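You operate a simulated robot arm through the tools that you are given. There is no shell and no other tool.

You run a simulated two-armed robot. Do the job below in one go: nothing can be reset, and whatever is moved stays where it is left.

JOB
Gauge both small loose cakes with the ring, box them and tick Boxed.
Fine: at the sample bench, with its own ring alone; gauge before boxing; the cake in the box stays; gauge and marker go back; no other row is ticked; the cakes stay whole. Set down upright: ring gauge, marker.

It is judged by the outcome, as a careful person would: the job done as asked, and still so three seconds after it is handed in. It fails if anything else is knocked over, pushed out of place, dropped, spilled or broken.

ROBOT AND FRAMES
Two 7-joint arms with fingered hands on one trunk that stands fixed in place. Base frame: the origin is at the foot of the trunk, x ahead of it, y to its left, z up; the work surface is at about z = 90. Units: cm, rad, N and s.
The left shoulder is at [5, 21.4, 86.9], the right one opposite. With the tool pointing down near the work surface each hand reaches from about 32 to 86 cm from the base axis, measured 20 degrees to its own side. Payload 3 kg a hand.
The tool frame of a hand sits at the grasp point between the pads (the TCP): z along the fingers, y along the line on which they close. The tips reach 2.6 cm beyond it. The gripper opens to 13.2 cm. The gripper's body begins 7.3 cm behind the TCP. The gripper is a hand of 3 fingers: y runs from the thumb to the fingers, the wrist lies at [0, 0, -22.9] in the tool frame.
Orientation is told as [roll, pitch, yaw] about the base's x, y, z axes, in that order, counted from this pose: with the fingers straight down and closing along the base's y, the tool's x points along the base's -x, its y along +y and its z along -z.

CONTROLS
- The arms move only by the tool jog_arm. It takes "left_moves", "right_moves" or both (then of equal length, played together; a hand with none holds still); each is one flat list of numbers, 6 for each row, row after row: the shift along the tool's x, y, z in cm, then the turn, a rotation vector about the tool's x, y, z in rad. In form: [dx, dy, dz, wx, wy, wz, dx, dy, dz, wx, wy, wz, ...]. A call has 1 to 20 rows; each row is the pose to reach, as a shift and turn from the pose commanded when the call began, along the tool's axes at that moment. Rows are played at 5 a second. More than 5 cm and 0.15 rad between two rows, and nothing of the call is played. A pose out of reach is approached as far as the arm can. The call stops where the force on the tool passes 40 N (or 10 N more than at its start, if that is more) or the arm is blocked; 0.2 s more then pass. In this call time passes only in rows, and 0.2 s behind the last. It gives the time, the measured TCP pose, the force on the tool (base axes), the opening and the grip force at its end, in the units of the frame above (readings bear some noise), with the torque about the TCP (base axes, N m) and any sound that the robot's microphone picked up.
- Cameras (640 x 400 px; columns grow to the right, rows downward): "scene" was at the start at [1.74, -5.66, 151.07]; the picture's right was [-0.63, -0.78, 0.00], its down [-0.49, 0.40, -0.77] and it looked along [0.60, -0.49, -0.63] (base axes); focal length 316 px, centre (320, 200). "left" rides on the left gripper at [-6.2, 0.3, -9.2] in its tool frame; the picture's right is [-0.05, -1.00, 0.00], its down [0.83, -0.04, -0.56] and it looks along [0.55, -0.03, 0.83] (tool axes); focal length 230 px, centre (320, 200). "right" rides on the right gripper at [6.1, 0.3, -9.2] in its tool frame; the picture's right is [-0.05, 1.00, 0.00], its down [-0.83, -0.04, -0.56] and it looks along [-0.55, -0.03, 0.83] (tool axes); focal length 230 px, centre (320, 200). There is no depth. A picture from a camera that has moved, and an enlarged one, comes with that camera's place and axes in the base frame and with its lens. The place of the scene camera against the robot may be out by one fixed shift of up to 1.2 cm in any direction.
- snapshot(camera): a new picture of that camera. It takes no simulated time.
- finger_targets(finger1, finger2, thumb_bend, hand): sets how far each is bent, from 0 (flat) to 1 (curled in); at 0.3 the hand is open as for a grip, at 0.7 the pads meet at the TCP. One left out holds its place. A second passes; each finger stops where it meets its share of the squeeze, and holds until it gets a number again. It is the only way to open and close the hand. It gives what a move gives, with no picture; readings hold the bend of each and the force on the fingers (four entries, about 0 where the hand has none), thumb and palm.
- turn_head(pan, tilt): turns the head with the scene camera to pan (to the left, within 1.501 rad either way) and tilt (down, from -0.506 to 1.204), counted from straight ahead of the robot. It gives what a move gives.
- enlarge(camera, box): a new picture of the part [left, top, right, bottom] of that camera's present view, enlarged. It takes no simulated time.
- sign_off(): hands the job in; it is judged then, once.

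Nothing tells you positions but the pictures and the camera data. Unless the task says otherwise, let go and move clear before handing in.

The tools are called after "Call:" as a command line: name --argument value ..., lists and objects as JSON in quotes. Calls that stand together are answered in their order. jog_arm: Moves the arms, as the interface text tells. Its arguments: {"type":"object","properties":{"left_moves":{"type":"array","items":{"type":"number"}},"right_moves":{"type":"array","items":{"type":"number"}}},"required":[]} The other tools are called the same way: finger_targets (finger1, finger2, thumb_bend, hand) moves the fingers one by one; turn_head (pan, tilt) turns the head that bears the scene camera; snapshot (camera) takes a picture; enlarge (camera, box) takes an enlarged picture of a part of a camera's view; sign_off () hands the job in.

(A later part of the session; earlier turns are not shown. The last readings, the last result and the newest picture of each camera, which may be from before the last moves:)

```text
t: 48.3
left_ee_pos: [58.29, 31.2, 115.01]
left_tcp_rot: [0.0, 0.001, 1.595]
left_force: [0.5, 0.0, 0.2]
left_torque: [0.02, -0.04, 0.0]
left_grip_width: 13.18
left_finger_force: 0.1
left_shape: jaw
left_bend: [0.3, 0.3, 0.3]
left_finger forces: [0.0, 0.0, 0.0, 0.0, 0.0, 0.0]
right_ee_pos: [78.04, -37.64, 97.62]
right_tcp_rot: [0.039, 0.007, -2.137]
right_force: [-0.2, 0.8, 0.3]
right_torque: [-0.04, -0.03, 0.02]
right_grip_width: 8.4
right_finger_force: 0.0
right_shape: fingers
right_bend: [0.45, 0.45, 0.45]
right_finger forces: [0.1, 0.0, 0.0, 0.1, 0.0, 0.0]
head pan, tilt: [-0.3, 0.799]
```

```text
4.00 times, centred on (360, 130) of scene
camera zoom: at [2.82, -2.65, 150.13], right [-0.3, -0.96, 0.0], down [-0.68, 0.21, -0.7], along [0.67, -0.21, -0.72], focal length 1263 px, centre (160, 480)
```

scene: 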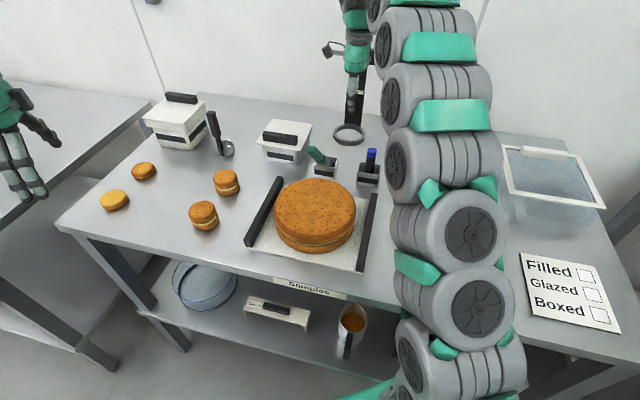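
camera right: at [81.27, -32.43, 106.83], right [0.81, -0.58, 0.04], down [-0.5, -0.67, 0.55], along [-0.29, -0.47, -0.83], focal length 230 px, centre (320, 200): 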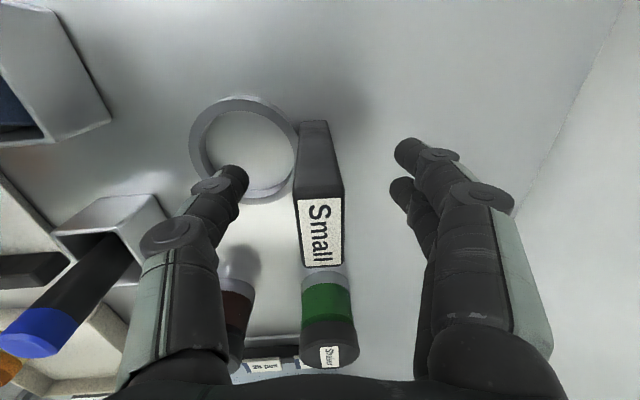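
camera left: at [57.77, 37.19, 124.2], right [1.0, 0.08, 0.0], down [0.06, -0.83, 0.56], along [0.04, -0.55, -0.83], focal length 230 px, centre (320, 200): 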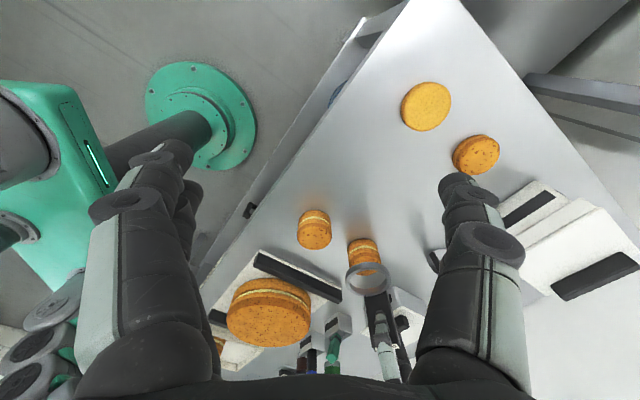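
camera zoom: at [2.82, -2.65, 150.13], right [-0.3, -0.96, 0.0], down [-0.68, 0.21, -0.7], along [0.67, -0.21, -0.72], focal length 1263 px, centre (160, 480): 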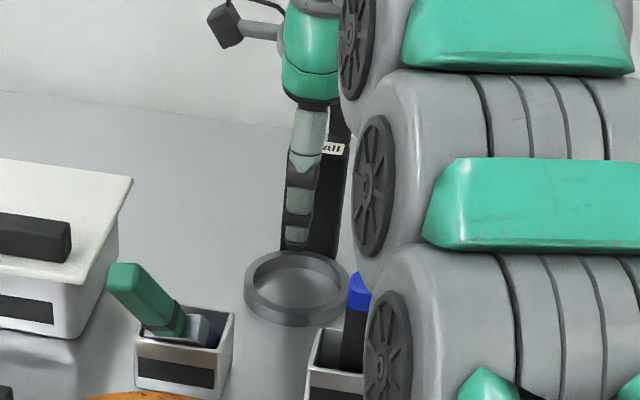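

The gauge stands upright at its home place. I withdraw the hand upward with the same tilt used on approach.

Call:
jog_arm --right_moves '[0, 0.13, -1.57, -0.04, 0, 0, 0, 0.27, -3.14, -0.08, 0, 0, 0, 0.4, -4.7, -0.12, 0, 0, 0, 0.54, -6.28, -0.16, 0, 0]'

Call:
snapshot --camera "right"

```text
t: 49.3
left_ee_pos: [58.29, 31.13, 114.99]
left_tcp_rot: [0.0, 0.0, 1.596]
left_force: [0.1, 0.2, -0.6]
left_torque: [-0.03, -0.01, -0.01]
left_grip_width: 13.19
left_finger_force: 0.1
left_shape: jaw
left_bend: [0.3, 0.3, 0.3]
left_finger forces: [0.0, 0.0, 0.0, 0.0, 0.1, 0.0]
right_ee_pos: [78.32, -37.91, 104.11]
right_tcp_rot: [0.202, 0.004, -2.137]
right_force: [-0.3, -0.3, 0.6]
right_torque: [-0.01, 0.0, 0.0]
right_grip_width: 8.38
right_finger_force: 0.0
right_shape: fingers
right_bend: [0.45, 0.45, 0.45]
right_finger forces: [0.0, 0.0, 0.1, 0.1, 0.1, 0.0]
head pan, tilt: [-0.3, 0.799]
```

```text
taken
camera right: at [80.29, -31.88, 113.16], right [0.8, -0.57, 0.2], down [-0.58, -0.62, 0.53], along [-0.18, -0.54, -0.82], focal length 230 px, centre (320, 200)
```

right: 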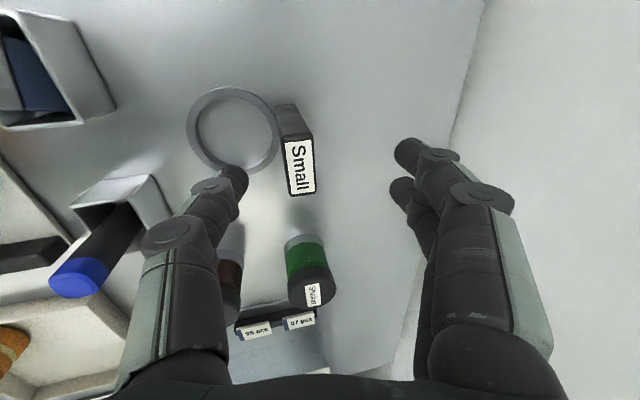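

Clear of the gauge. I back the hand away to look at the leaning stamp.

Call:
jog_arm --right_moves '[-0.83, -2.56, -3.07, 0.05, 0, 0, -1.65, -5.12, -6.14, 0.1, 0, 0, -2.48, -7.67, -9.21, 0.15, 0, 0, -3.3, -10.23, -12.28, 0.2, 0, 0]'

Call:
snapshot --camera "right"

Call:
enlarge --camera "scene" --box '[285, 110, 385, 190]'

```text
t: 50.3
left_ee_pos: [58.19, 31.05, 114.96]
left_tcp_rot: [0.0, 0.0, 1.597]
left_force: [-0.1, 0.2, -0.2]
left_torque: [0.01, -0.01, 0.0]
left_grip_width: 13.19
left_finger_force: 0.1
left_shape: jaw
left_bend: [0.3, 0.3, 0.3]
left_finger forces: [0.0, 0.1, 0.0, 0.1, 0.1, 0.0]
right_ee_pos: [66.1, -33.68, 113.71]
right_tcp_rot: [-0.001, 0.002, -2.136]
right_force: [0.0, -1.0, -0.4]
right_torque: [0.0, 0.0, -0.01]
right_grip_width: 8.44
right_finger_force: 0.1
right_shape: fingers
right_bend: [0.45, 0.45, 0.45]
right_finger forces: [0.0, 0.0, 0.0, 0.0, 0.0, 0.1]
head pan, tilt: [-0.3, 0.799]
```

```text
taken
camera right: at [69.57, -28.68, 122.95], right [0.82, -0.58, 0.0], down [-0.48, -0.68, 0.55], along [-0.32, -0.45, -0.83], focal length 230 px, centre (320, 200)
```

right: 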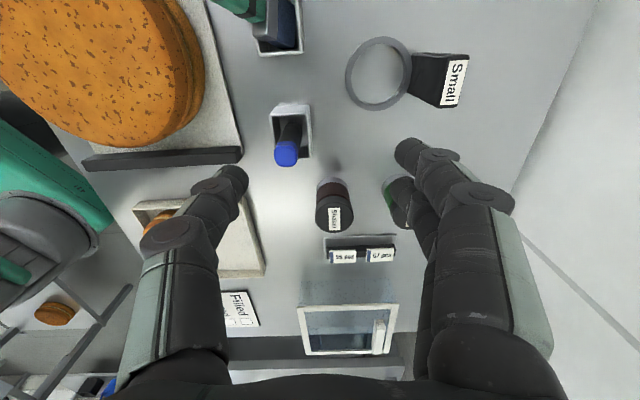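

```text
5.00 times, centred on (335, 150) of scene
camera zoom: at [2.82, -2.65, 150.13], right [-0.3, -0.96, 0.0], down [-0.68, 0.21, -0.7], along [0.67, -0.21, -0.72], focal length 1579 px, centre (245, 450)
```

zoom: 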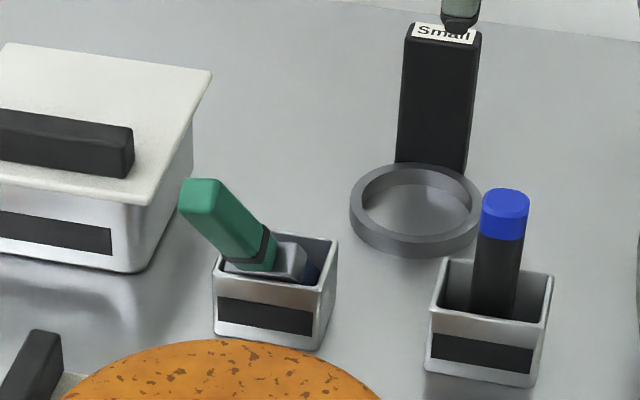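

The stamp's handle leans about 35° toward +y from its holder; it originally stood upright at roughly (66.6, -24.3). I'll open the hand, move above it, and look from there to plan setting it straight.

Call:
finger_targets --hand "right" --finger1 0.3 --finger2 0.3 --thumb_bend 0.3

Call:
jog_arm --right_moves '[2.35, -1.62, 0.4, 0, 0, 0.141, 4.69, -3.25, 0.85, 0, 0, 0.282, 7.04, -4.87, 1.3, 0, 0, 0.423, 9.38, -6.49, 1.7, 0, 0, 0.564]'

Call:
snapshot --camera "right"

Call:
snapshot --camera "scene"

```text
t: 51.3
left_ee_pos: [58.23, 31.21, 114.93]
left_tcp_rot: [0.0, 0.0, 1.597]
left_force: [0.0, 0.2, -0.1]
left_torque: [0.0, -0.02, -0.04]
left_grip_width: 13.19
left_finger_force: 0.0
left_shape: jaw
left_bend: [0.3, 0.3, 0.3]
left_finger forces: [0.0, 0.0, 0.0, 0.0, 0.0, 0.1]
right_ee_pos: [66.13, -33.63, 113.81]
right_tcp_rot: [0.0, 0.005, -2.137]
right_force: [1.0, 0.3, 0.1]
right_torque: [0.01, -0.01, -0.02]
right_grip_width: 13.4
right_finger_force: 0.0
right_shape: fingers
right_bend: [0.3, 0.3, 0.3]
right_finger forces: [0.1, 0.1, 0.0, 0.1, 0.1, 0.1]
head pan, tilt: [-0.3, 0.799]
```

```text
t: 52.3
left_ee_pos: [58.22, 31.11, 114.96]
left_tcp_rot: [-0.001, 0.001, 1.597]
left_force: [-0.7, 0.6, -0.6]
left_torque: [-0.02, 0.01, -0.01]
left_grip_width: 13.19
left_finger_force: 0.0
left_shape: jaw
left_bend: [0.3, 0.3, 0.3]
left_finger forces: [0.1, 0.1, 0.0, 0.1, 0.0, 0.0]
right_ee_pos: [65.64, -22.51, 112.29]
right_tcp_rot: [-0.003, 0.007, -2.705]
right_force: [0.0, -0.1, 0.4]
right_torque: [0.0, -0.01, -0.01]
right_grip_width: 13.38
right_finger_force: 0.0
right_shape: fingers
right_bend: [0.3, 0.3, 0.3]
right_finger forces: [0.0, 0.0, 0.0, 0.0, 0.0, 0.0]
head pan, tilt: [-0.3, 0.799]
```

```text
taken
camera right: at [71.24, -20.15, 121.44], right [0.38, -0.93, 0.0], down [-0.77, -0.32, 0.55], along [-0.51, -0.2, -0.83], focal length 230 px, centre (320, 200)
```

right: 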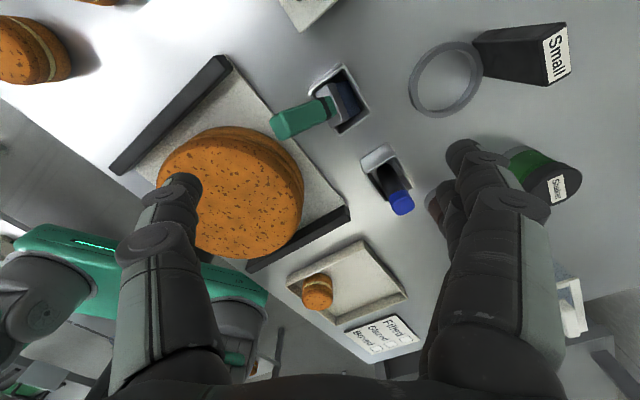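

```text
taken
```

scene: 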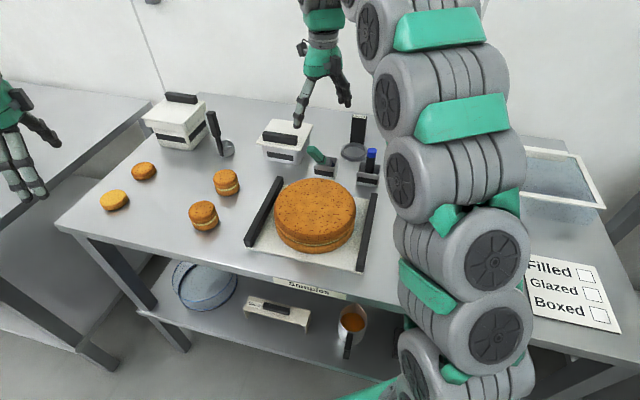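

I zoom in on the stamp from this angle.

Call:
enlarge --camera "right" --box '[250, 50, 410, 150]'

Call:
enlarge --camera "scene" --box '[290, 80, 390, 190]'

```text
4.00 times, centred on (330, 100) of right
camera zoom: at [71.24, -20.15, 121.44], right [0.38, -0.93, 0.0], down [-0.77, -0.32, 0.55], along [-0.51, -0.2, -0.83], focal length 920 px, centre (280, 600)
```

zoom: 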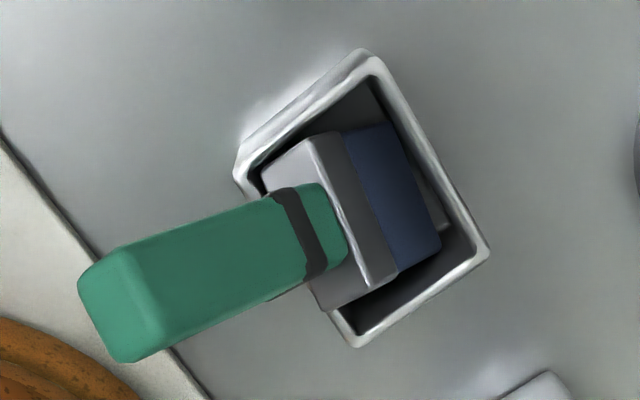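

```text
3.64 times, centred on (340, 135) of scene
camera zoom: at [2.82, -2.66, 150.13], right [-0.3, -0.96, 0.0], down [-0.68, 0.21, -0.7], along [0.67, -0.21, -0.72], focal length 1148 px, centre (247, 436)
```

zoom: 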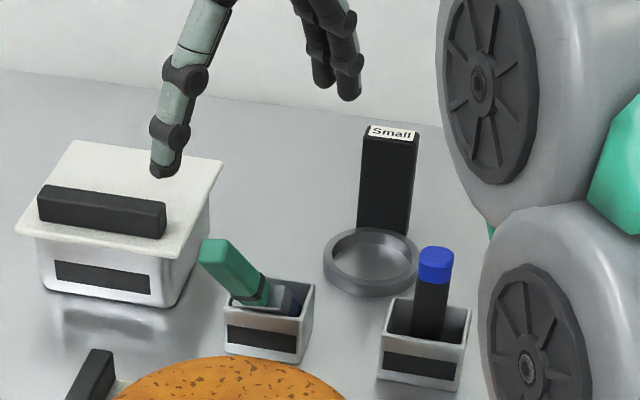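

Holder centre is about (67.6, -23.7), rim at z≈95; the handle end leans to about (64.6, -19, 101). I'll lower the open hand around the leaning handle (shifted to its side), so the thumb can push it back upright.

Call:
jog_arm --right_moves '[0.31, -0.02, 2.4, 0, 0, -0.05, 0.61, -0.03, 4.9, 0, 0, -0.1, 0.92, -0.05, 7.3, 0, 0, -0.146]'

Call:
snapshot --camera "right"

Call:
enlarge --camera "scene" --box '[280, 80, 400, 190]'

```text
t: 53.1
left_ee_pos: [58.21, 31.11, 115.01]
left_tcp_rot: [-0.001, -0.001, 1.597]
left_force: [-0.1, -0.5, 0.0]
left_torque: [-0.04, 0.02, 0.02]
left_grip_width: 13.17
left_finger_force: 0.1
left_shape: jaw
left_bend: [0.3, 0.3, 0.3]
left_finger forces: [0.0, 0.1, 0.0, 0.1, 0.1, 0.0]
right_ee_pos: [66.36, -22.08, 105.05]
right_tcp_rot: [-0.003, 0.006, -2.554]
right_force: [-0.2, 0.2, -0.9]
right_torque: [-0.02, 0.0, -0.02]
right_grip_width: 13.43
right_finger_force: 0.0
right_shape: fingers
right_bend: [0.3, 0.3, 0.3]
right_finger forces: [0.0, 0.1, 0.0, 0.0, 0.0, 0.1]
head pan, tilt: [-0.3, 0.799]
```

```text
taken
camera right: at [71.57, -18.93, 114.2], right [0.51, -0.86, 0.0], down [-0.72, -0.43, 0.55], along [-0.48, -0.28, -0.83], focal length 230 px, centre (320, 200)
```

right: 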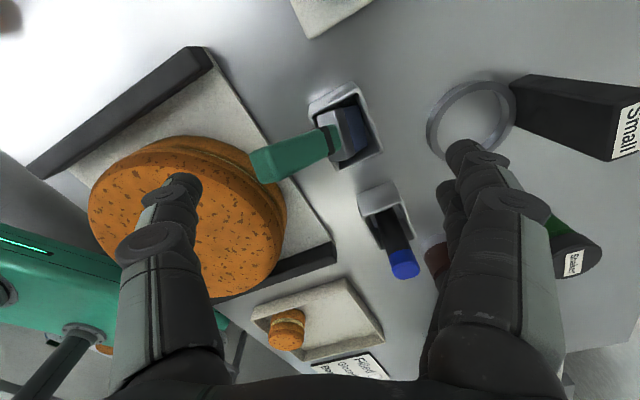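

```text
3.64 times, centred on (340, 135) of scene
camera zoom: at [2.82, -2.66, 150.13], right [-0.3, -0.96, 0.0], down [-0.68, 0.21, -0.7], along [0.67, -0.21, -0.72], focal length 1148 px, centre (247, 436)
```

zoom: 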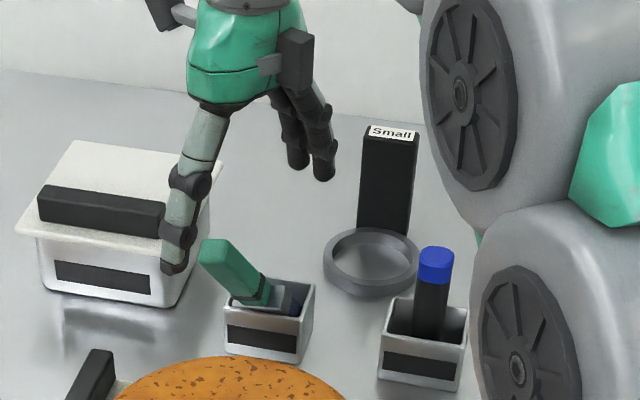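

The handle lies between thumb and fingers. I descend so the pads are at handle height.

Call:
jog_arm --right_moves '[0, 0, 1.5, 0, 0, 0, 0, 0, 3.0, 0, 0, 0, 0, 0, 4.5, 0, 0, 0, 0, 0, 5.8, 0, 0, 0]'

Call:
snapshot --camera "right"

Call:
enlarge --camera "scene" --box '[280, 80, 400, 190]'

```text
t: 54.1
left_ee_pos: [58.28, 31.15, 114.93]
left_tcp_rot: [0.0, 0.001, 1.597]
left_force: [0.6, 0.1, -0.6]
left_torque: [0.02, 0.01, 0.03]
left_grip_width: 13.18
left_finger_force: 0.0
left_shape: jaw
left_bend: [0.3, 0.3, 0.3]
left_finger forces: [0.1, 0.1, 0.0, 0.1, 0.0, 0.0]
right_ee_pos: [66.53, -22.03, 99.2]
right_tcp_rot: [-0.001, 0.006, -2.555]
right_force: [0.3, -0.1, -0.4]
right_torque: [0.02, 0.02, -0.03]
right_grip_width: 13.4
right_finger_force: 0.1
right_shape: fingers
right_bend: [0.3, 0.3, 0.3]
right_finger forces: [0.1, 0.0, 0.0, 0.0, 0.1, 0.1]
head pan, tilt: [-0.3, 0.799]
```

```text
taken
camera right: at [71.62, -18.83, 108.33], right [0.51, -0.86, 0.0], down [-0.72, -0.43, 0.55], along [-0.48, -0.28, -0.83], focal length 230 px, centre (320, 200)
```

right: 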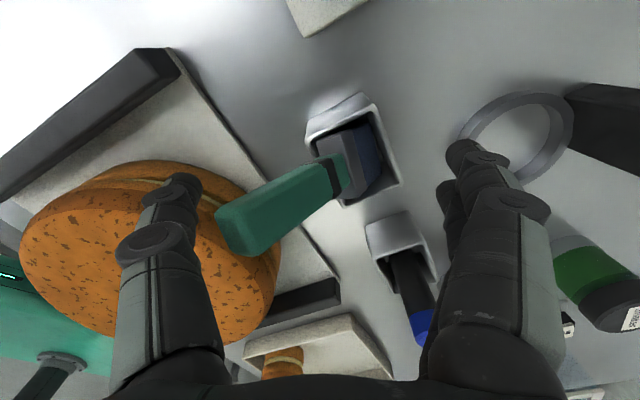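

```text
3.64 times, centred on (340, 135) of scene
camera zoom: at [2.82, -2.66, 150.13], right [-0.3, -0.96, 0.0], down [-0.68, 0.21, -0.7], along [0.67, -0.21, -0.72], focal length 1148 px, centre (247, 436)
```

zoom: 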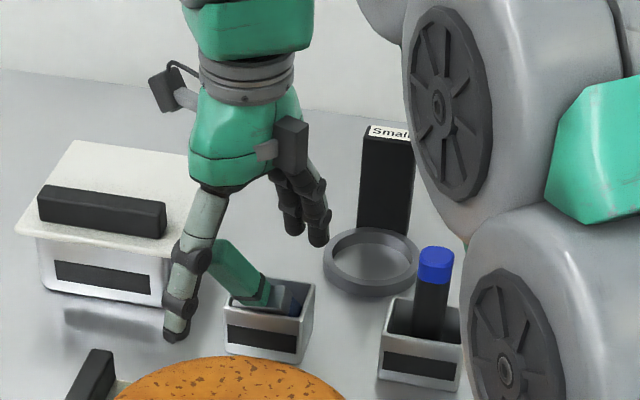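

The pads straddle the leaning handle. I close step by step so the thumb nudges it up.

Call:
finger_targets --hand "right" --finger1 0.5 --finger2 0.5 --thumb_bend 0.5

Call:
snapshot --camera "right"

Call:
enlarge --camera "scene" --box '[280, 80, 400, 190]'

```text
t: 55.1
left_ee_pos: [58.17, 31.14, 114.9]
left_tcp_rot: [0.0, 0.0, 1.597]
left_force: [0.4, 0.5, 0.5]
left_torque: [-0.02, 0.02, -0.02]
left_grip_width: 13.2
left_finger_force: 0.2
left_shape: jaw
left_bend: [0.3, 0.3, 0.3]
left_finger forces: [0.0, 0.0, 0.1, 0.0, 0.1, 0.0]
right_ee_pos: [66.31, -22.01, 99.2]
right_tcp_rot: [-0.002, 0.004, -2.556]
right_force: [-0.4, -0.8, 0.3]
right_torque: [-0.02, 0.04, -0.01]
right_grip_width: 6.86
right_finger_force: 0.0
right_shape: fingers
right_bend: [0.5, 0.5, 0.5]
right_finger forces: [0.0, 0.1, 0.0, 0.1, 0.3, 0.0]
head pan, tilt: [-0.3, 0.799]
```

```text
taken
camera right: at [71.63, -18.84, 108.34], right [0.51, -0.86, 0.0], down [-0.72, -0.43, 0.55], along [-0.48, -0.28, -0.83], focal length 230 px, centre (320, 200)
```

right: 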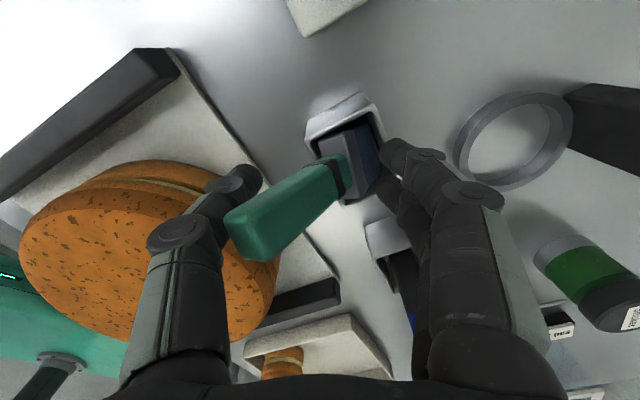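

```text
3.64 times, centred on (340, 135) of scene
camera zoom: at [2.82, -2.65, 150.13], right [-0.3, -0.96, 0.0], down [-0.68, 0.21, -0.7], along [0.67, -0.21, -0.72], focal length 1148 px, centre (247, 436)
```

zoom: 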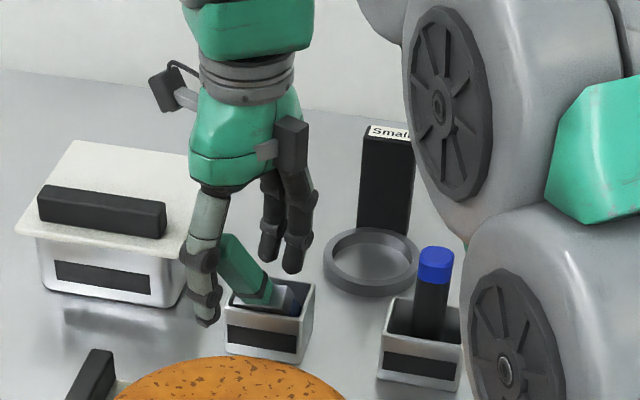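

The thumb touches the handle and it moves easily. I push further with the thumb.

Call:
finger_targets --hand "right" --finger1 0.5 --finger2 0.5 --thumb_bend 0.6

Call:
snapshot --camera "right"

Call:
enlarge --camera "scene" --box '[280, 80, 400, 190]'

```text
t: 56.1
left_ee_pos: [58.1, 31.11, 115.11]
left_tcp_rot: [-0.001, 0.0, 1.596]
left_force: [-1.0, 0.6, 0.2]
left_torque: [0.02, -0.02, -0.01]
left_grip_width: 13.17
left_finger_force: 0.2
left_shape: jaw
left_bend: [0.3, 0.3, 0.3]
left_finger forces: [0.1, 0.0, 0.0, 0.0, 0.0, 0.1]
right_ee_pos: [66.37, -22.0, 99.2]
right_tcp_rot: [-0.002, 0.004, -2.554]
right_force: [0.0, 1.0, -0.6]
right_torque: [0.0, 0.0, -0.03]
right_grip_width: 5.2
right_finger_force: 0.3
right_shape: fingers
right_bend: [0.5, 0.5, 0.6]
right_finger forces: [0.0, 0.0, 0.0, 0.0, 0.1, 0.0]
head pan, tilt: [-0.3, 0.799]
```

```text
taken
camera right: at [71.63, -18.84, 108.34], right [0.51, -0.86, 0.0], down [-0.72, -0.43, 0.55], along [-0.48, -0.28, -0.83], focal length 230 px, centre (320, 200)
```

right: 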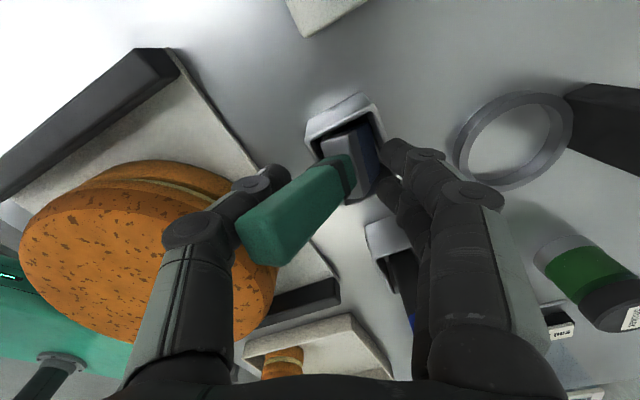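

```text
3.64 times, centred on (340, 135) of scene
camera zoom: at [2.82, -2.66, 150.13], right [-0.3, -0.96, 0.0], down [-0.68, 0.21, -0.7], along [0.67, -0.21, -0.72], focal length 1148 px, centre (247, 436)
```

zoom: 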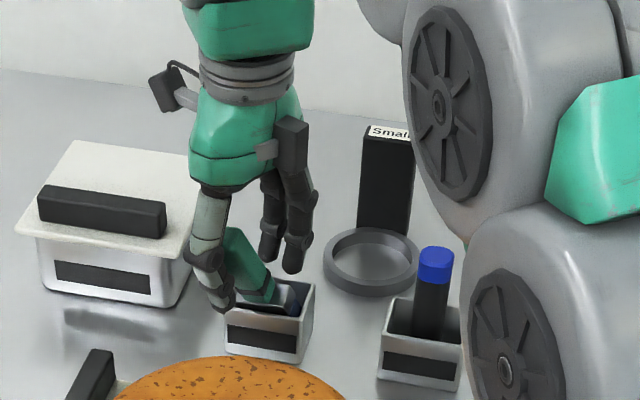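

The handle is rising. I now shift the hand itself toward the upright position, pushing the handle along with the thumb.

Call:
jog_arm --right_moves '[0.1, 0.5, 0, 0, 0, 0, 0.2, 1.0, 0, 0, 0, 0, 0.3, 1.5, 0, 0, 0, 0, 0.4, 2.0, 0, 0, 0, 0]'

Call:
snapshot --camera "right"

Call:
enlarge --camera "scene" --box '[280, 80, 400, 190]'

```text
t: 57.1
left_ee_pos: [58.1, 31.08, 115.03]
left_tcp_rot: [-0.001, 0.0, 1.596]
left_force: [0.2, -0.1, -0.5]
left_torque: [-0.01, -0.02, 0.02]
left_grip_width: 13.17
left_finger_force: 0.0
left_shape: jaw
left_bend: [0.3, 0.3, 0.3]
left_finger forces: [0.0, 0.0, 0.1, 0.1, 0.1, 0.1]
right_ee_pos: [67.93, -23.49, 99.24]
right_tcp_rot: [-0.002, 0.004, -2.554]
right_force: [0.0, 0.7, -0.1]
right_torque: [-0.01, -0.01, 0.02]
right_grip_width: 5.16
right_finger_force: 0.0
right_shape: fingers
right_bend: [0.5, 0.5, 0.6]
right_finger forces: [0.0, 0.1, 0.1, 0.0, 0.0, 0.0]
head pan, tilt: [-0.3, 0.799]
```

```text
taken
camera right: at [73.13, -20.35, 108.39], right [0.51, -0.86, 0.0], down [-0.72, -0.43, 0.55], along [-0.48, -0.28, -0.83], focal length 230 px, centre (320, 200)
```

right: 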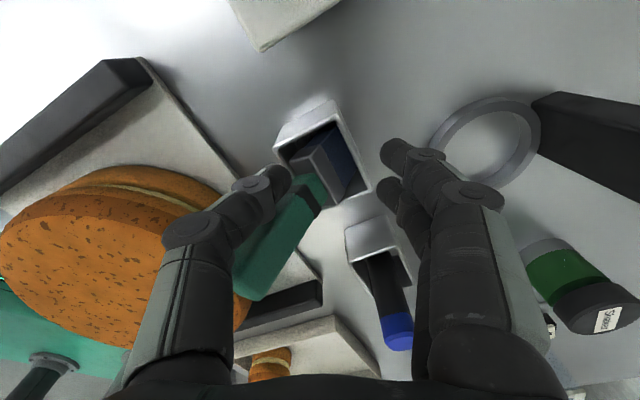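

```text
3.64 times, centred on (340, 135) of scene
camera zoom: at [2.82, -2.66, 150.13], right [-0.3, -0.96, 0.0], down [-0.68, 0.21, -0.7], along [0.67, -0.21, -0.72], focal length 1148 px, centre (247, 436)
```

zoom: 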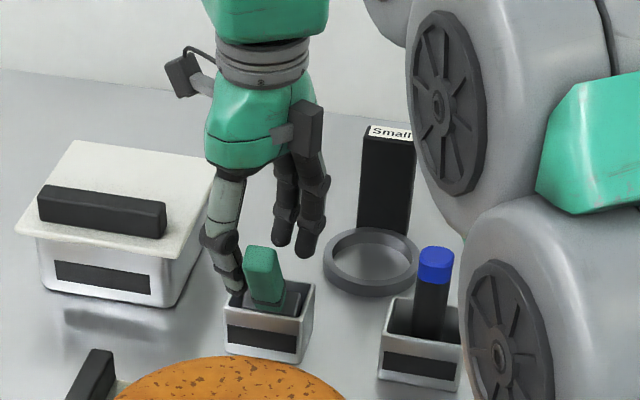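

The handle slid past the thumb's side and now leans toward the robot (about 30° along the bench normal). I'll withdraw upward, re-orient the hand to push squarely along that direction, and retry.

Call:
jog_arm --right_moves '[0.1, 0.1, -1.5, 0, 0, 0, 0.2, 0.1, -3.5, 0, 0, 0, 0.3, 0.1, -6, 0, 0, 0, 0.3, 0.1, -8.5, 0, 0, 0]'

Call:
snapshot --camera "right"

Call:
enlarge --camera "scene" --box '[280, 80, 400, 190]'

```text
t: 58.1
left_ee_pos: [58.21, 31.22, 114.98]
left_tcp_rot: [-0.001, -0.001, 1.596]
left_force: [0.3, -0.3, -0.2]
left_torque: [0.02, -0.01, -0.02]
left_grip_width: 13.21
left_finger_force: 0.1
left_shape: jaw
left_bend: [0.3, 0.3, 0.3]
left_finger forces: [0.0, 0.0, 0.0, 0.0, 0.2, 0.0]
right_ee_pos: [68.24, -23.41, 108.05]
right_tcp_rot: [0.0, 0.007, -2.556]
right_force: [0.6, 0.1, 0.2]
right_torque: [-0.03, 0.03, 0.01]
right_grip_width: 5.18
right_finger_force: 0.0
right_shape: fingers
right_bend: [0.5, 0.5, 0.6]
right_finger forces: [0.1, 0.0, 0.1, 0.0, 0.0, 0.0]
head pan, tilt: [-0.3, 0.799]
```

```text
taken
camera right: at [73.6, -20.27, 117.2], right [0.51, -0.86, 0.0], down [-0.72, -0.43, 0.55], along [-0.47, -0.28, -0.83], focal length 230 px, centre (320, 200)
```

right: 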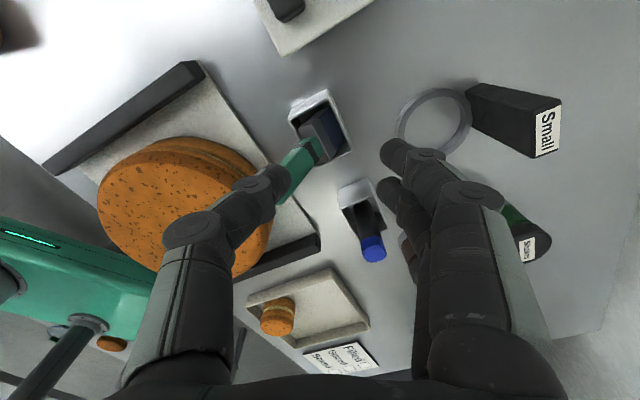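

```text
3.64 times, centred on (340, 135) of scene
camera zoom: at [2.82, -2.65, 150.13], right [-0.3, -0.96, 0.0], down [-0.68, 0.21, -0.7], along [0.67, -0.21, -0.72], focal length 1148 px, centre (247, 436)
```

zoom: 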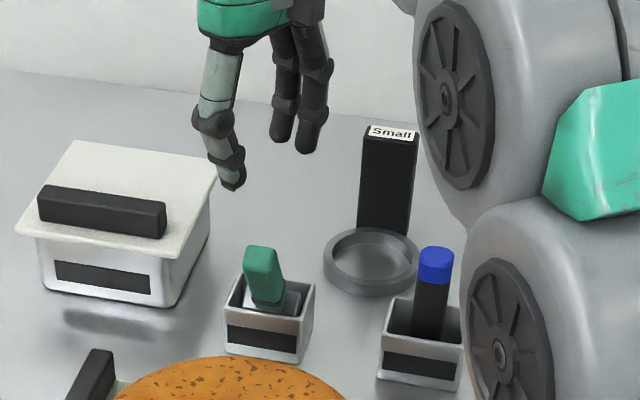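

Now the lean is along the bench normal. I open the hand, turn it so its closing direction lies along that line, and look again.

Call:
finger_targets --hand "right" --finger1 0.3 --finger2 0.3 --thumb_bend 0.3

Call:
jog_arm --right_moves '[-0.5, -0.65, -0.7, 0, 0, -0.14, -1.0, -1.3, -1.3, 0, 0, -0.28, -1.51, -1.96, -2.0, 0, 0, -0.419]'

Call:
snapshot --camera "right"

Call:
enlarge --camera "right" --box '[240, 60, 400, 180]'

```text
t: 59.1
left_ee_pos: [58.19, 31.23, 114.9]
left_tcp_rot: [-0.003, 0.0, 1.597]
left_force: [-0.1, 1.0, -0.5]
left_torque: [0.0, 0.0, -0.02]
left_grip_width: 13.16
left_finger_force: 0.0
left_shape: jaw
left_bend: [0.3, 0.3, 0.3]
left_finger forces: [0.0, 0.0, 0.0, 0.0, 0.0, 0.0]
right_ee_pos: [68.42, -23.31, 107.99]
right_tcp_rot: [-0.002, 0.005, -2.556]
right_force: [-0.2, -0.1, -0.2]
right_torque: [-0.01, -0.02, 0.02]
right_grip_width: 13.41
right_finger_force: 0.0
right_shape: fingers
right_bend: [0.3, 0.3, 0.3]
right_finger forces: [0.1, 0.0, 0.0, 0.1, 0.0, 0.0]
head pan, tilt: [-0.3, 0.799]
```

```text
t: 59.9
left_ee_pos: [58.13, 31.13, 115.0]
left_tcp_rot: [0.0, 0.001, 1.595]
left_force: [0.1, -0.3, 0.3]
left_torque: [-0.01, 0.0, 0.01]
left_grip_width: 13.19
left_finger_force: 0.0
left_shape: jaw
left_bend: [0.3, 0.3, 0.3]
left_finger forces: [0.1, 0.0, 0.0, 0.0, 0.1, 0.0]
right_ee_pos: [65.81, -22.55, 109.89]
right_tcp_rot: [0.0, 0.005, -2.136]
right_force: [-0.1, 0.1, -0.5]
right_torque: [0.03, 0.0, 0.0]
right_grip_width: 13.37
right_finger_force: 0.1
right_shape: fingers
right_bend: [0.3, 0.3, 0.3]
right_finger forces: [0.1, 0.0, 0.1, 0.0, 0.0, 0.0]
head pan, tilt: [-0.3, 0.799]
```

```text
taken
camera right: at [69.24, -17.55, 119.03], right [0.82, -0.58, 0.0], down [-0.48, -0.68, 0.55], along [-0.32, -0.45, -0.83], focal length 230 px, centre (320, 200)
```

right: 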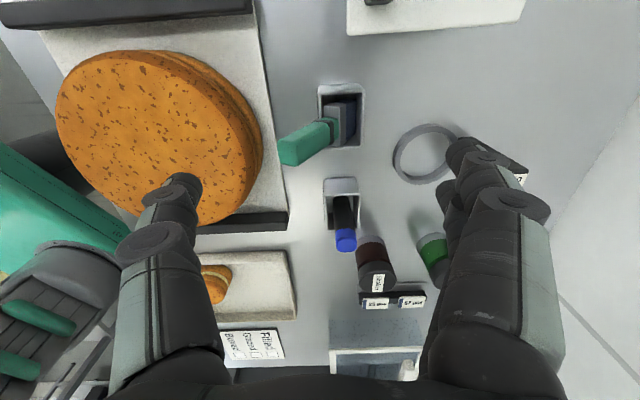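

```text
3.33 times, centred on (320, 120) of right
camera zoom: at [69.24, -17.55, 119.03], right [0.82, -0.58, 0.0], down [-0.48, -0.68, 0.55], along [-0.32, -0.45, -0.83], focal length 767 px, centre (320, 467)
```

zoom: 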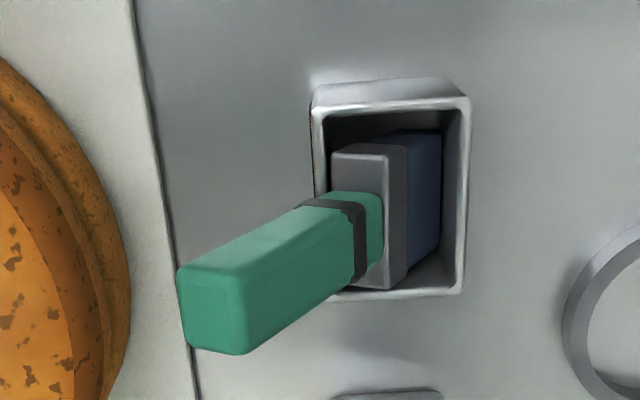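

Now the lean is purely along the hand's closing direction. I centre the thumb on the handle's face and descend around it.

Call:
jog_arm --right_moves '[-0.35, 0, 3.0, 0, 0, 0, -0.7, 0, 6.0, 0, 0, 0, -0.7, 0, 8.5, 0, 0, 0, -0.7, 0, 10.6, 0, 0, 0]'

Call:
snapshot --camera "right"

Call:
finger_targets --hand "right" --finger1 0.45 --finger2 0.45 --thumb_bend 0.52

Call:
snapshot --camera "right"

```text
t: 60.9
left_ee_pos: [58.14, 31.03, 115.06]
left_tcp_rot: [-0.001, -0.001, 1.597]
left_force: [0.1, 0.5, 0.1]
left_torque: [-0.05, 0.01, 0.01]
left_grip_width: 13.19
left_finger_force: 0.1
left_shape: jaw
left_bend: [0.3, 0.3, 0.3]
left_finger forces: [0.0, 0.0, 0.1, 0.1, 0.1, 0.0]
right_ee_pos: [65.72, -23.33, 99.3]
right_tcp_rot: [-0.001, 0.004, -2.137]
right_force: [4.2, -1.3, 5.8]
right_torque: [0.22, 0.34, -0.13]
right_grip_width: 13.19
right_finger_force: 4.0
right_shape: fingers
right_bend: [0.3, 0.3, 0.31]
right_finger forces: [0.0, 0.0, 0.0, 0.0, 7.7, 0.0]
head pan, tilt: [-0.3, 0.799]
```

```text
taken
camera right: at [69.14, -18.26, 108.42], right [0.82, -0.58, 0.0], down [-0.48, -0.68, 0.55], along [-0.32, -0.45, -0.83], focal length 230 px, centre (320, 200)
```

right: 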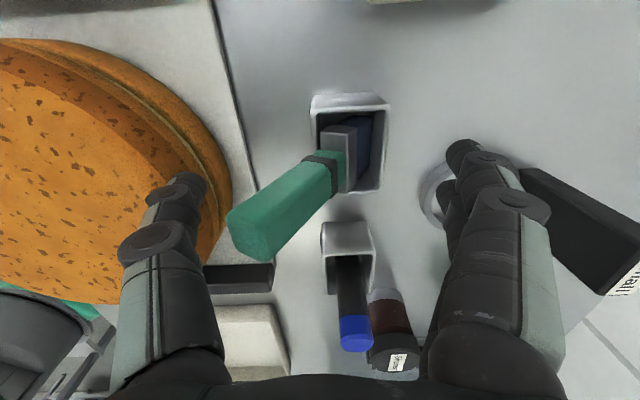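

```text
t: 61.9
left_ee_pos: [58.2, 31.2, 114.94]
left_tcp_rot: [0.0, 0.001, 1.597]
left_force: [-0.3, -0.6, 1.1]
left_torque: [-0.01, 0.01, -0.01]
left_grip_width: 13.2
left_finger_force: 0.1
left_shape: jaw
left_bend: [0.3, 0.3, 0.3]
left_finger forces: [0.0, 0.1, 0.1, 0.1, 0.0, 0.0]
right_ee_pos: [65.55, -23.31, 99.26]
right_tcp_rot: [0.0, 0.005, -2.137]
right_force: [-0.7, -0.6, -0.8]
right_torque: [0.01, 0.01, 0.01]
right_grip_width: 7.35
right_finger_force: 0.3
right_shape: fingers
right_bend: [0.45, 0.45, 0.52]
right_finger forces: [0.0, 0.0, 0.0, 0.1, 0.1, 0.0]
head pan, tilt: [-0.3, 0.799]
```

```text
taken
camera right: at [69.14, -18.23, 108.39], right [0.82, -0.58, 0.0], down [-0.48, -0.68, 0.55], along [-0.32, -0.45, -0.83], focal length 230 px, centre (320, 200)
```

right: 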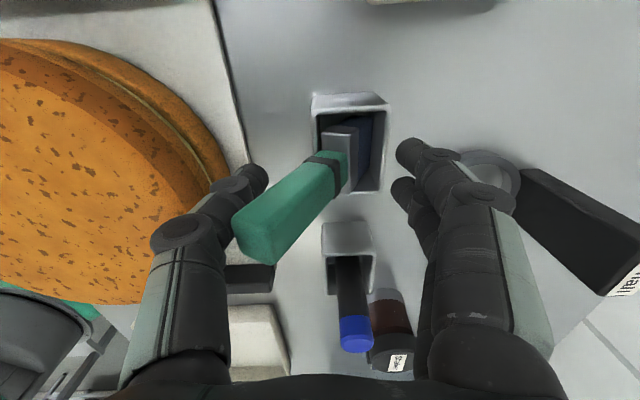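

The thumb briefly touched something on the way down (about 7 N) — likely the big cake's far edge. The force is gone now; I check the big cake and the stamp.

Call:
enlarge --camera "scene" --box '[230, 130, 400, 290]'

Call:
enlarge --camera "right" --box '[130, 60, 400, 280]'

Call:
enlarge --camera "left" --box '[200, 240, 400, 380]'

```text
2.50 times, centred on (315, 210) of scene
camera zoom: at [2.82, -2.66, 150.13], right [-0.3, -0.96, 0.0], down [-0.68, 0.21, -0.7], along [0.67, -0.21, -0.72], focal length 789 px, centre (332, 175)
```

zoom: 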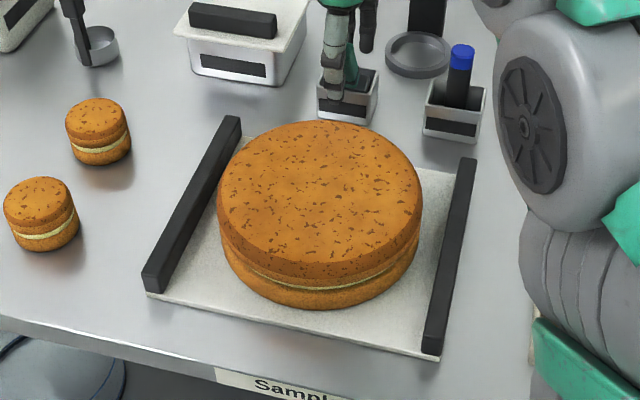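

```text
1.82 times, centred on (265, 170) of right
camera zoom: at [69.14, -18.23, 108.39], right [0.82, -0.58, 0.0], down [-0.48, -0.68, 0.55], along [-0.32, -0.45, -0.83], focal length 418 px, centre (420, 254)
```

zoom: 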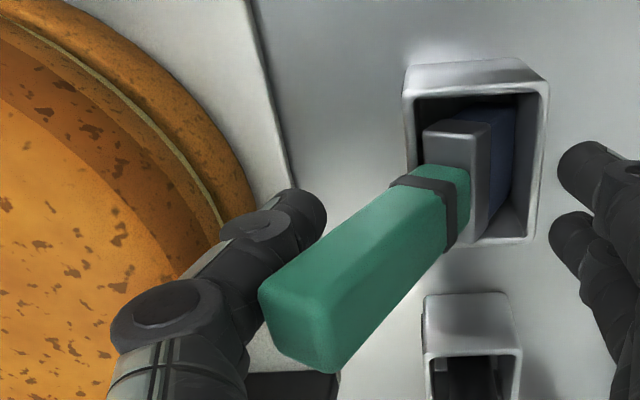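

```text
2.86 times, centred on (300, 310) of left
camera zoom: at [57.76, 37.19, 124.21], right [1.0, 0.08, 0.0], down [0.06, -0.83, 0.56], along [0.04, -0.55, -0.83], focal length 657 px, centre (377, -114)
```

zoom: 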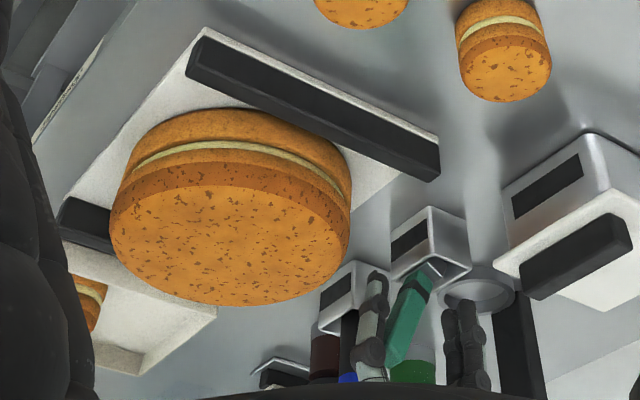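

Big cake is intact and unmoved. The thumb is now beside the handle's face; I keep closing the thumb.

Call:
finger_targets --hand "right" --finger1 0.45 --finger2 0.45 --thumb_bend 0.6

Call:
snapshot --camera "right"

Call:
enlarge --camera "scene" --box '[280, 80, 400, 190]'

```text
t: 62.9
left_ee_pos: [58.25, 31.21, 114.97]
left_tcp_rot: [0.0, 0.001, 1.597]
left_force: [0.6, 0.3, 0.1]
left_torque: [-0.01, 0.01, 0.0]
left_grip_width: 13.23
left_finger_force: 0.0
left_shape: jaw
left_bend: [0.3, 0.3, 0.3]
left_finger forces: [0.1, 0.1, 0.1, 0.0, 0.1, 0.0]
right_ee_pos: [65.6, -23.36, 99.28]
right_tcp_rot: [0.001, 0.005, -2.138]
right_force: [-0.2, -0.1, 0.3]
right_torque: [-0.02, -0.03, 0.0]
right_grip_width: 6.04
right_finger_force: 0.1
right_shape: fingers
right_bend: [0.45, 0.45, 0.6]
right_finger forces: [0.0, 0.1, 0.0, 0.0, 0.1, 0.0]
head pan, tilt: [-0.3, 0.799]
```

```text
taken
camera right: at [69.15, -18.23, 108.4], right [0.82, -0.58, 0.0], down [-0.48, -0.68, 0.55], along [-0.32, -0.45, -0.83], focal length 230 px, centre (320, 200)
```

right: 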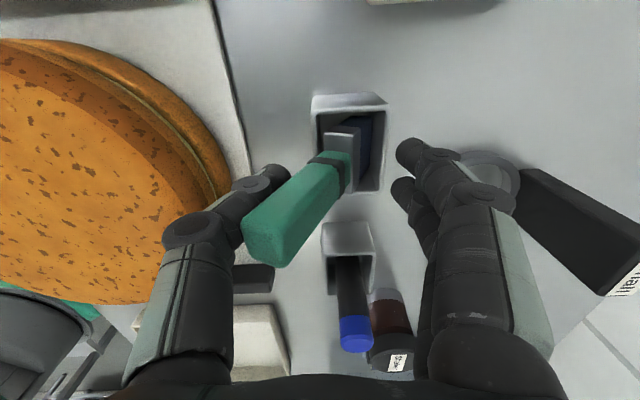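

```text
3.64 times, centred on (340, 135) of scene
camera zoom: at [2.82, -2.66, 150.13], right [-0.3, -0.96, 0.0], down [-0.68, 0.21, -0.7], along [0.67, -0.21, -0.72], focal length 1148 px, centre (247, 436)
```

zoom: 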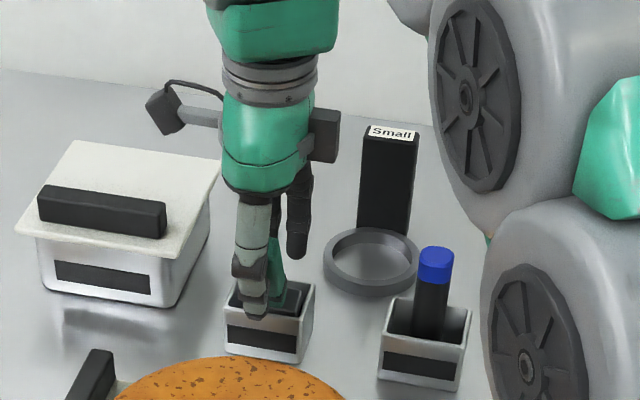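

The handle is rising along with the thumb. Continuing.

Call:
finger_targets --hand "right" --finger1 0.45 --finger2 0.45 --thumb_bend 0.67

Call:
snapshot --camera "right"

Call:
enlarge --camera "scene" --box '[280, 80, 400, 190]'

```text
t: 63.9
left_ee_pos: [58.21, 31.09, 115.08]
left_tcp_rot: [-0.001, -0.001, 1.597]
left_force: [-0.4, 0.1, 0.0]
left_torque: [0.03, 0.04, 0.02]
left_grip_width: 13.19
left_finger_force: 0.2
left_shape: jaw
left_bend: [0.3, 0.3, 0.3]
left_finger forces: [0.1, 0.0, 0.0, 0.1, 0.0, 0.0]
right_ee_pos: [65.56, -23.2, 99.26]
right_tcp_rot: [0.0, 0.006, -2.137]
right_force: [-1.0, 0.4, 0.0]
right_torque: [0.0, -0.01, -0.03]
right_grip_width: 4.95
right_finger_force: 0.1
right_shape: fingers
right_bend: [0.45, 0.45, 0.67]
right_finger forces: [0.0, 0.0, 0.0, 0.0, 0.1, 0.0]
head pan, tilt: [-0.3, 0.799]
```

```text
taken
camera right: at [69.14, -18.23, 108.39], right [0.82, -0.58, 0.0], down [-0.48, -0.68, 0.55], along [-0.32, -0.45, -0.83], focal length 230 px, centre (320, 200)
```

right: 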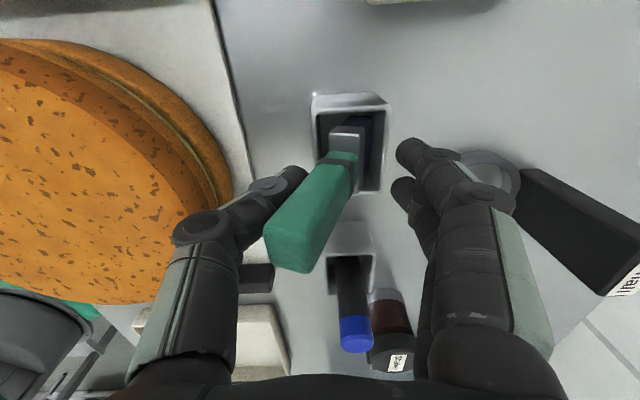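

```text
3.64 times, centred on (340, 135) of scene
camera zoom: at [2.82, -2.66, 150.13], right [-0.3, -0.96, 0.0], down [-0.68, 0.21, -0.7], along [0.67, -0.21, -0.72], focal length 1148 px, centre (247, 436)
```

zoom: 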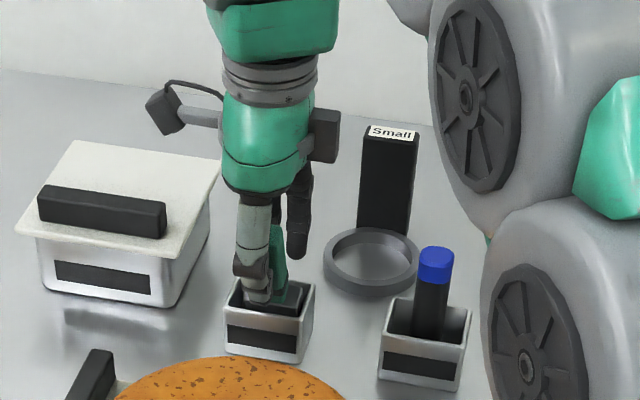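

Remaining lean about 20°. I shift the hand gently in the same direction.

Call:
jog_arm --right_moves '[0, 0.4, 0, 0, 0, 0, 0, 0.8, 0, 0, 0, 0, 0, 1.2, 0, 0, 0, 0]'

Call:
snapshot --camera "right"

Call:
enlarge --camera "scene" --box '[280, 80, 400, 190]'

```text
t: 64.7
left_ee_pos: [58.24, 31.13, 114.96]
left_tcp_rot: [0.0, 0.0, 1.597]
left_force: [-0.2, 0.2, 0.5]
left_torque: [0.03, -0.01, 0.0]
left_grip_width: 13.22
left_finger_force: 0.0
left_shape: jaw
left_bend: [0.3, 0.3, 0.3]
left_finger forces: [0.1, 0.0, 0.0, 0.1, 0.0, 0.0]
right_ee_pos: [66.4, -23.97, 99.12]
right_tcp_rot: [-0.001, 0.006, -2.135]
right_force: [-1.2, 0.7, -0.7]
right_torque: [0.03, -0.01, 0.0]
right_grip_width: 4.93
right_finger_force: 0.1
right_shape: fingers
right_bend: [0.45, 0.45, 0.67]
right_finger forces: [0.1, 0.0, 0.1, 0.1, 0.0, 0.0]
head pan, tilt: [-0.3, 0.799]
```

```text
taken
camera right: at [70.0, -18.9, 108.32], right [0.82, -0.58, 0.0], down [-0.48, -0.68, 0.55], along [-0.32, -0.45, -0.83], focal length 230 px, centre (320, 200)
```

right: 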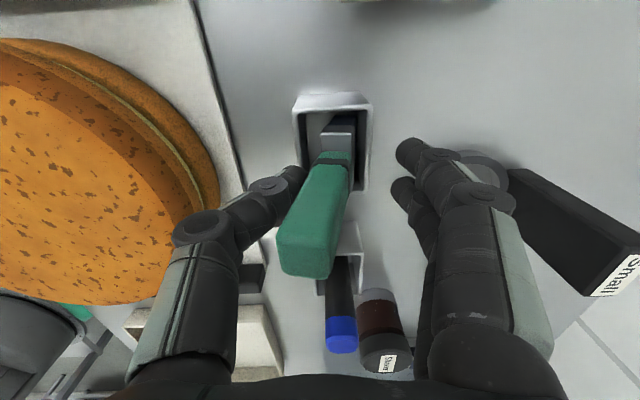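

```text
3.64 times, centred on (340, 135) of scene
camera zoom: at [2.82, -2.66, 150.13], right [-0.3, -0.96, 0.0], down [-0.68, 0.21, -0.7], along [0.67, -0.21, -0.72], focal length 1148 px, centre (247, 436)
```

zoom: 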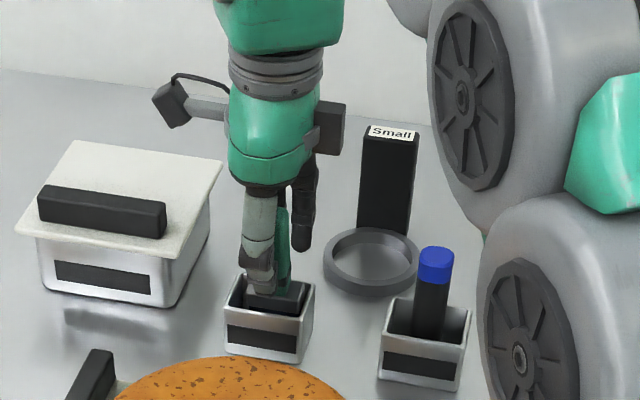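

Nearly upright; a bit more.

Call:
jog_arm --right_moves '[0, 0.35, 0, 0, 0, 0, 0, 0.7, 0, 0, 0, 0]'

Call:
snapshot --camera "right"

Call:
enlarge --camera "scene" --box '[280, 80, 400, 190]'

```text
t: 65.3
left_ee_pos: [58.14, 31.15, 114.97]
left_tcp_rot: [0.001, 0.0, 1.598]
left_force: [-0.2, 0.3, 0.1]
left_torque: [-0.06, 0.02, -0.01]
left_grip_width: 13.18
left_finger_force: 0.0
left_shape: jaw
left_bend: [0.3, 0.3, 0.3]
left_finger forces: [0.0, 0.1, 0.0, 0.1, 0.0, 0.0]
right_ee_pos: [66.98, -24.4, 99.14]
right_tcp_rot: [0.0, 0.003, -2.136]
right_force: [-0.2, 0.4, 0.2]
right_torque: [0.01, -0.01, -0.04]
right_grip_width: 4.93
right_finger_force: 0.1
right_shape: fingers
right_bend: [0.45, 0.45, 0.67]
right_finger forces: [0.0, 0.1, 0.0, 0.1, 0.0, 0.0]
head pan, tilt: [-0.3, 0.799]
```

```text
taken
camera right: at [70.49, -19.34, 108.3], right [0.82, -0.58, 0.0], down [-0.48, -0.68, 0.55], along [-0.32, -0.45, -0.83], focal length 230 px, centre (320, 200)
```

right: 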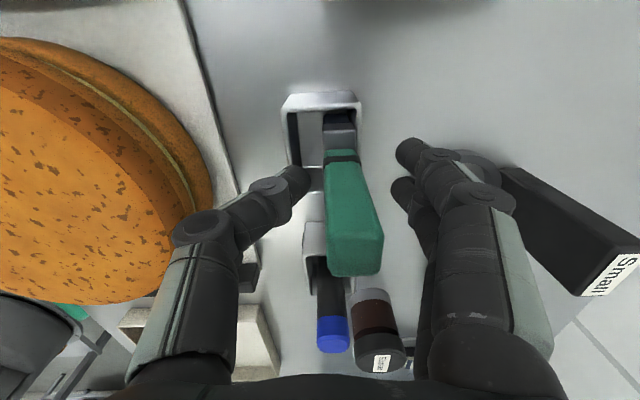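

```text
3.64 times, centred on (340, 135) of scene
camera zoom: at [2.82, -2.66, 150.13], right [-0.3, -0.96, 0.0], down [-0.68, 0.21, -0.7], along [0.67, -0.21, -0.72], focal length 1148 px, centre (247, 436)
```

zoom: 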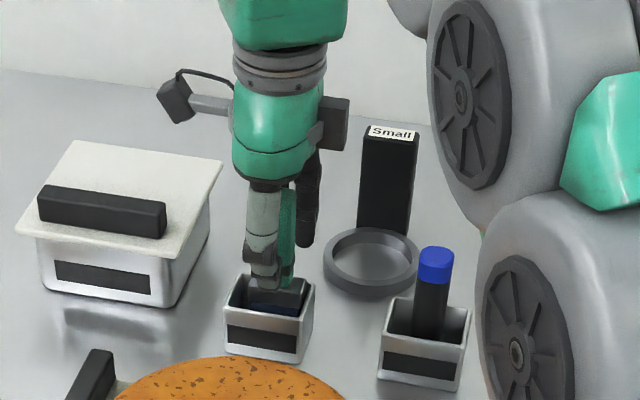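

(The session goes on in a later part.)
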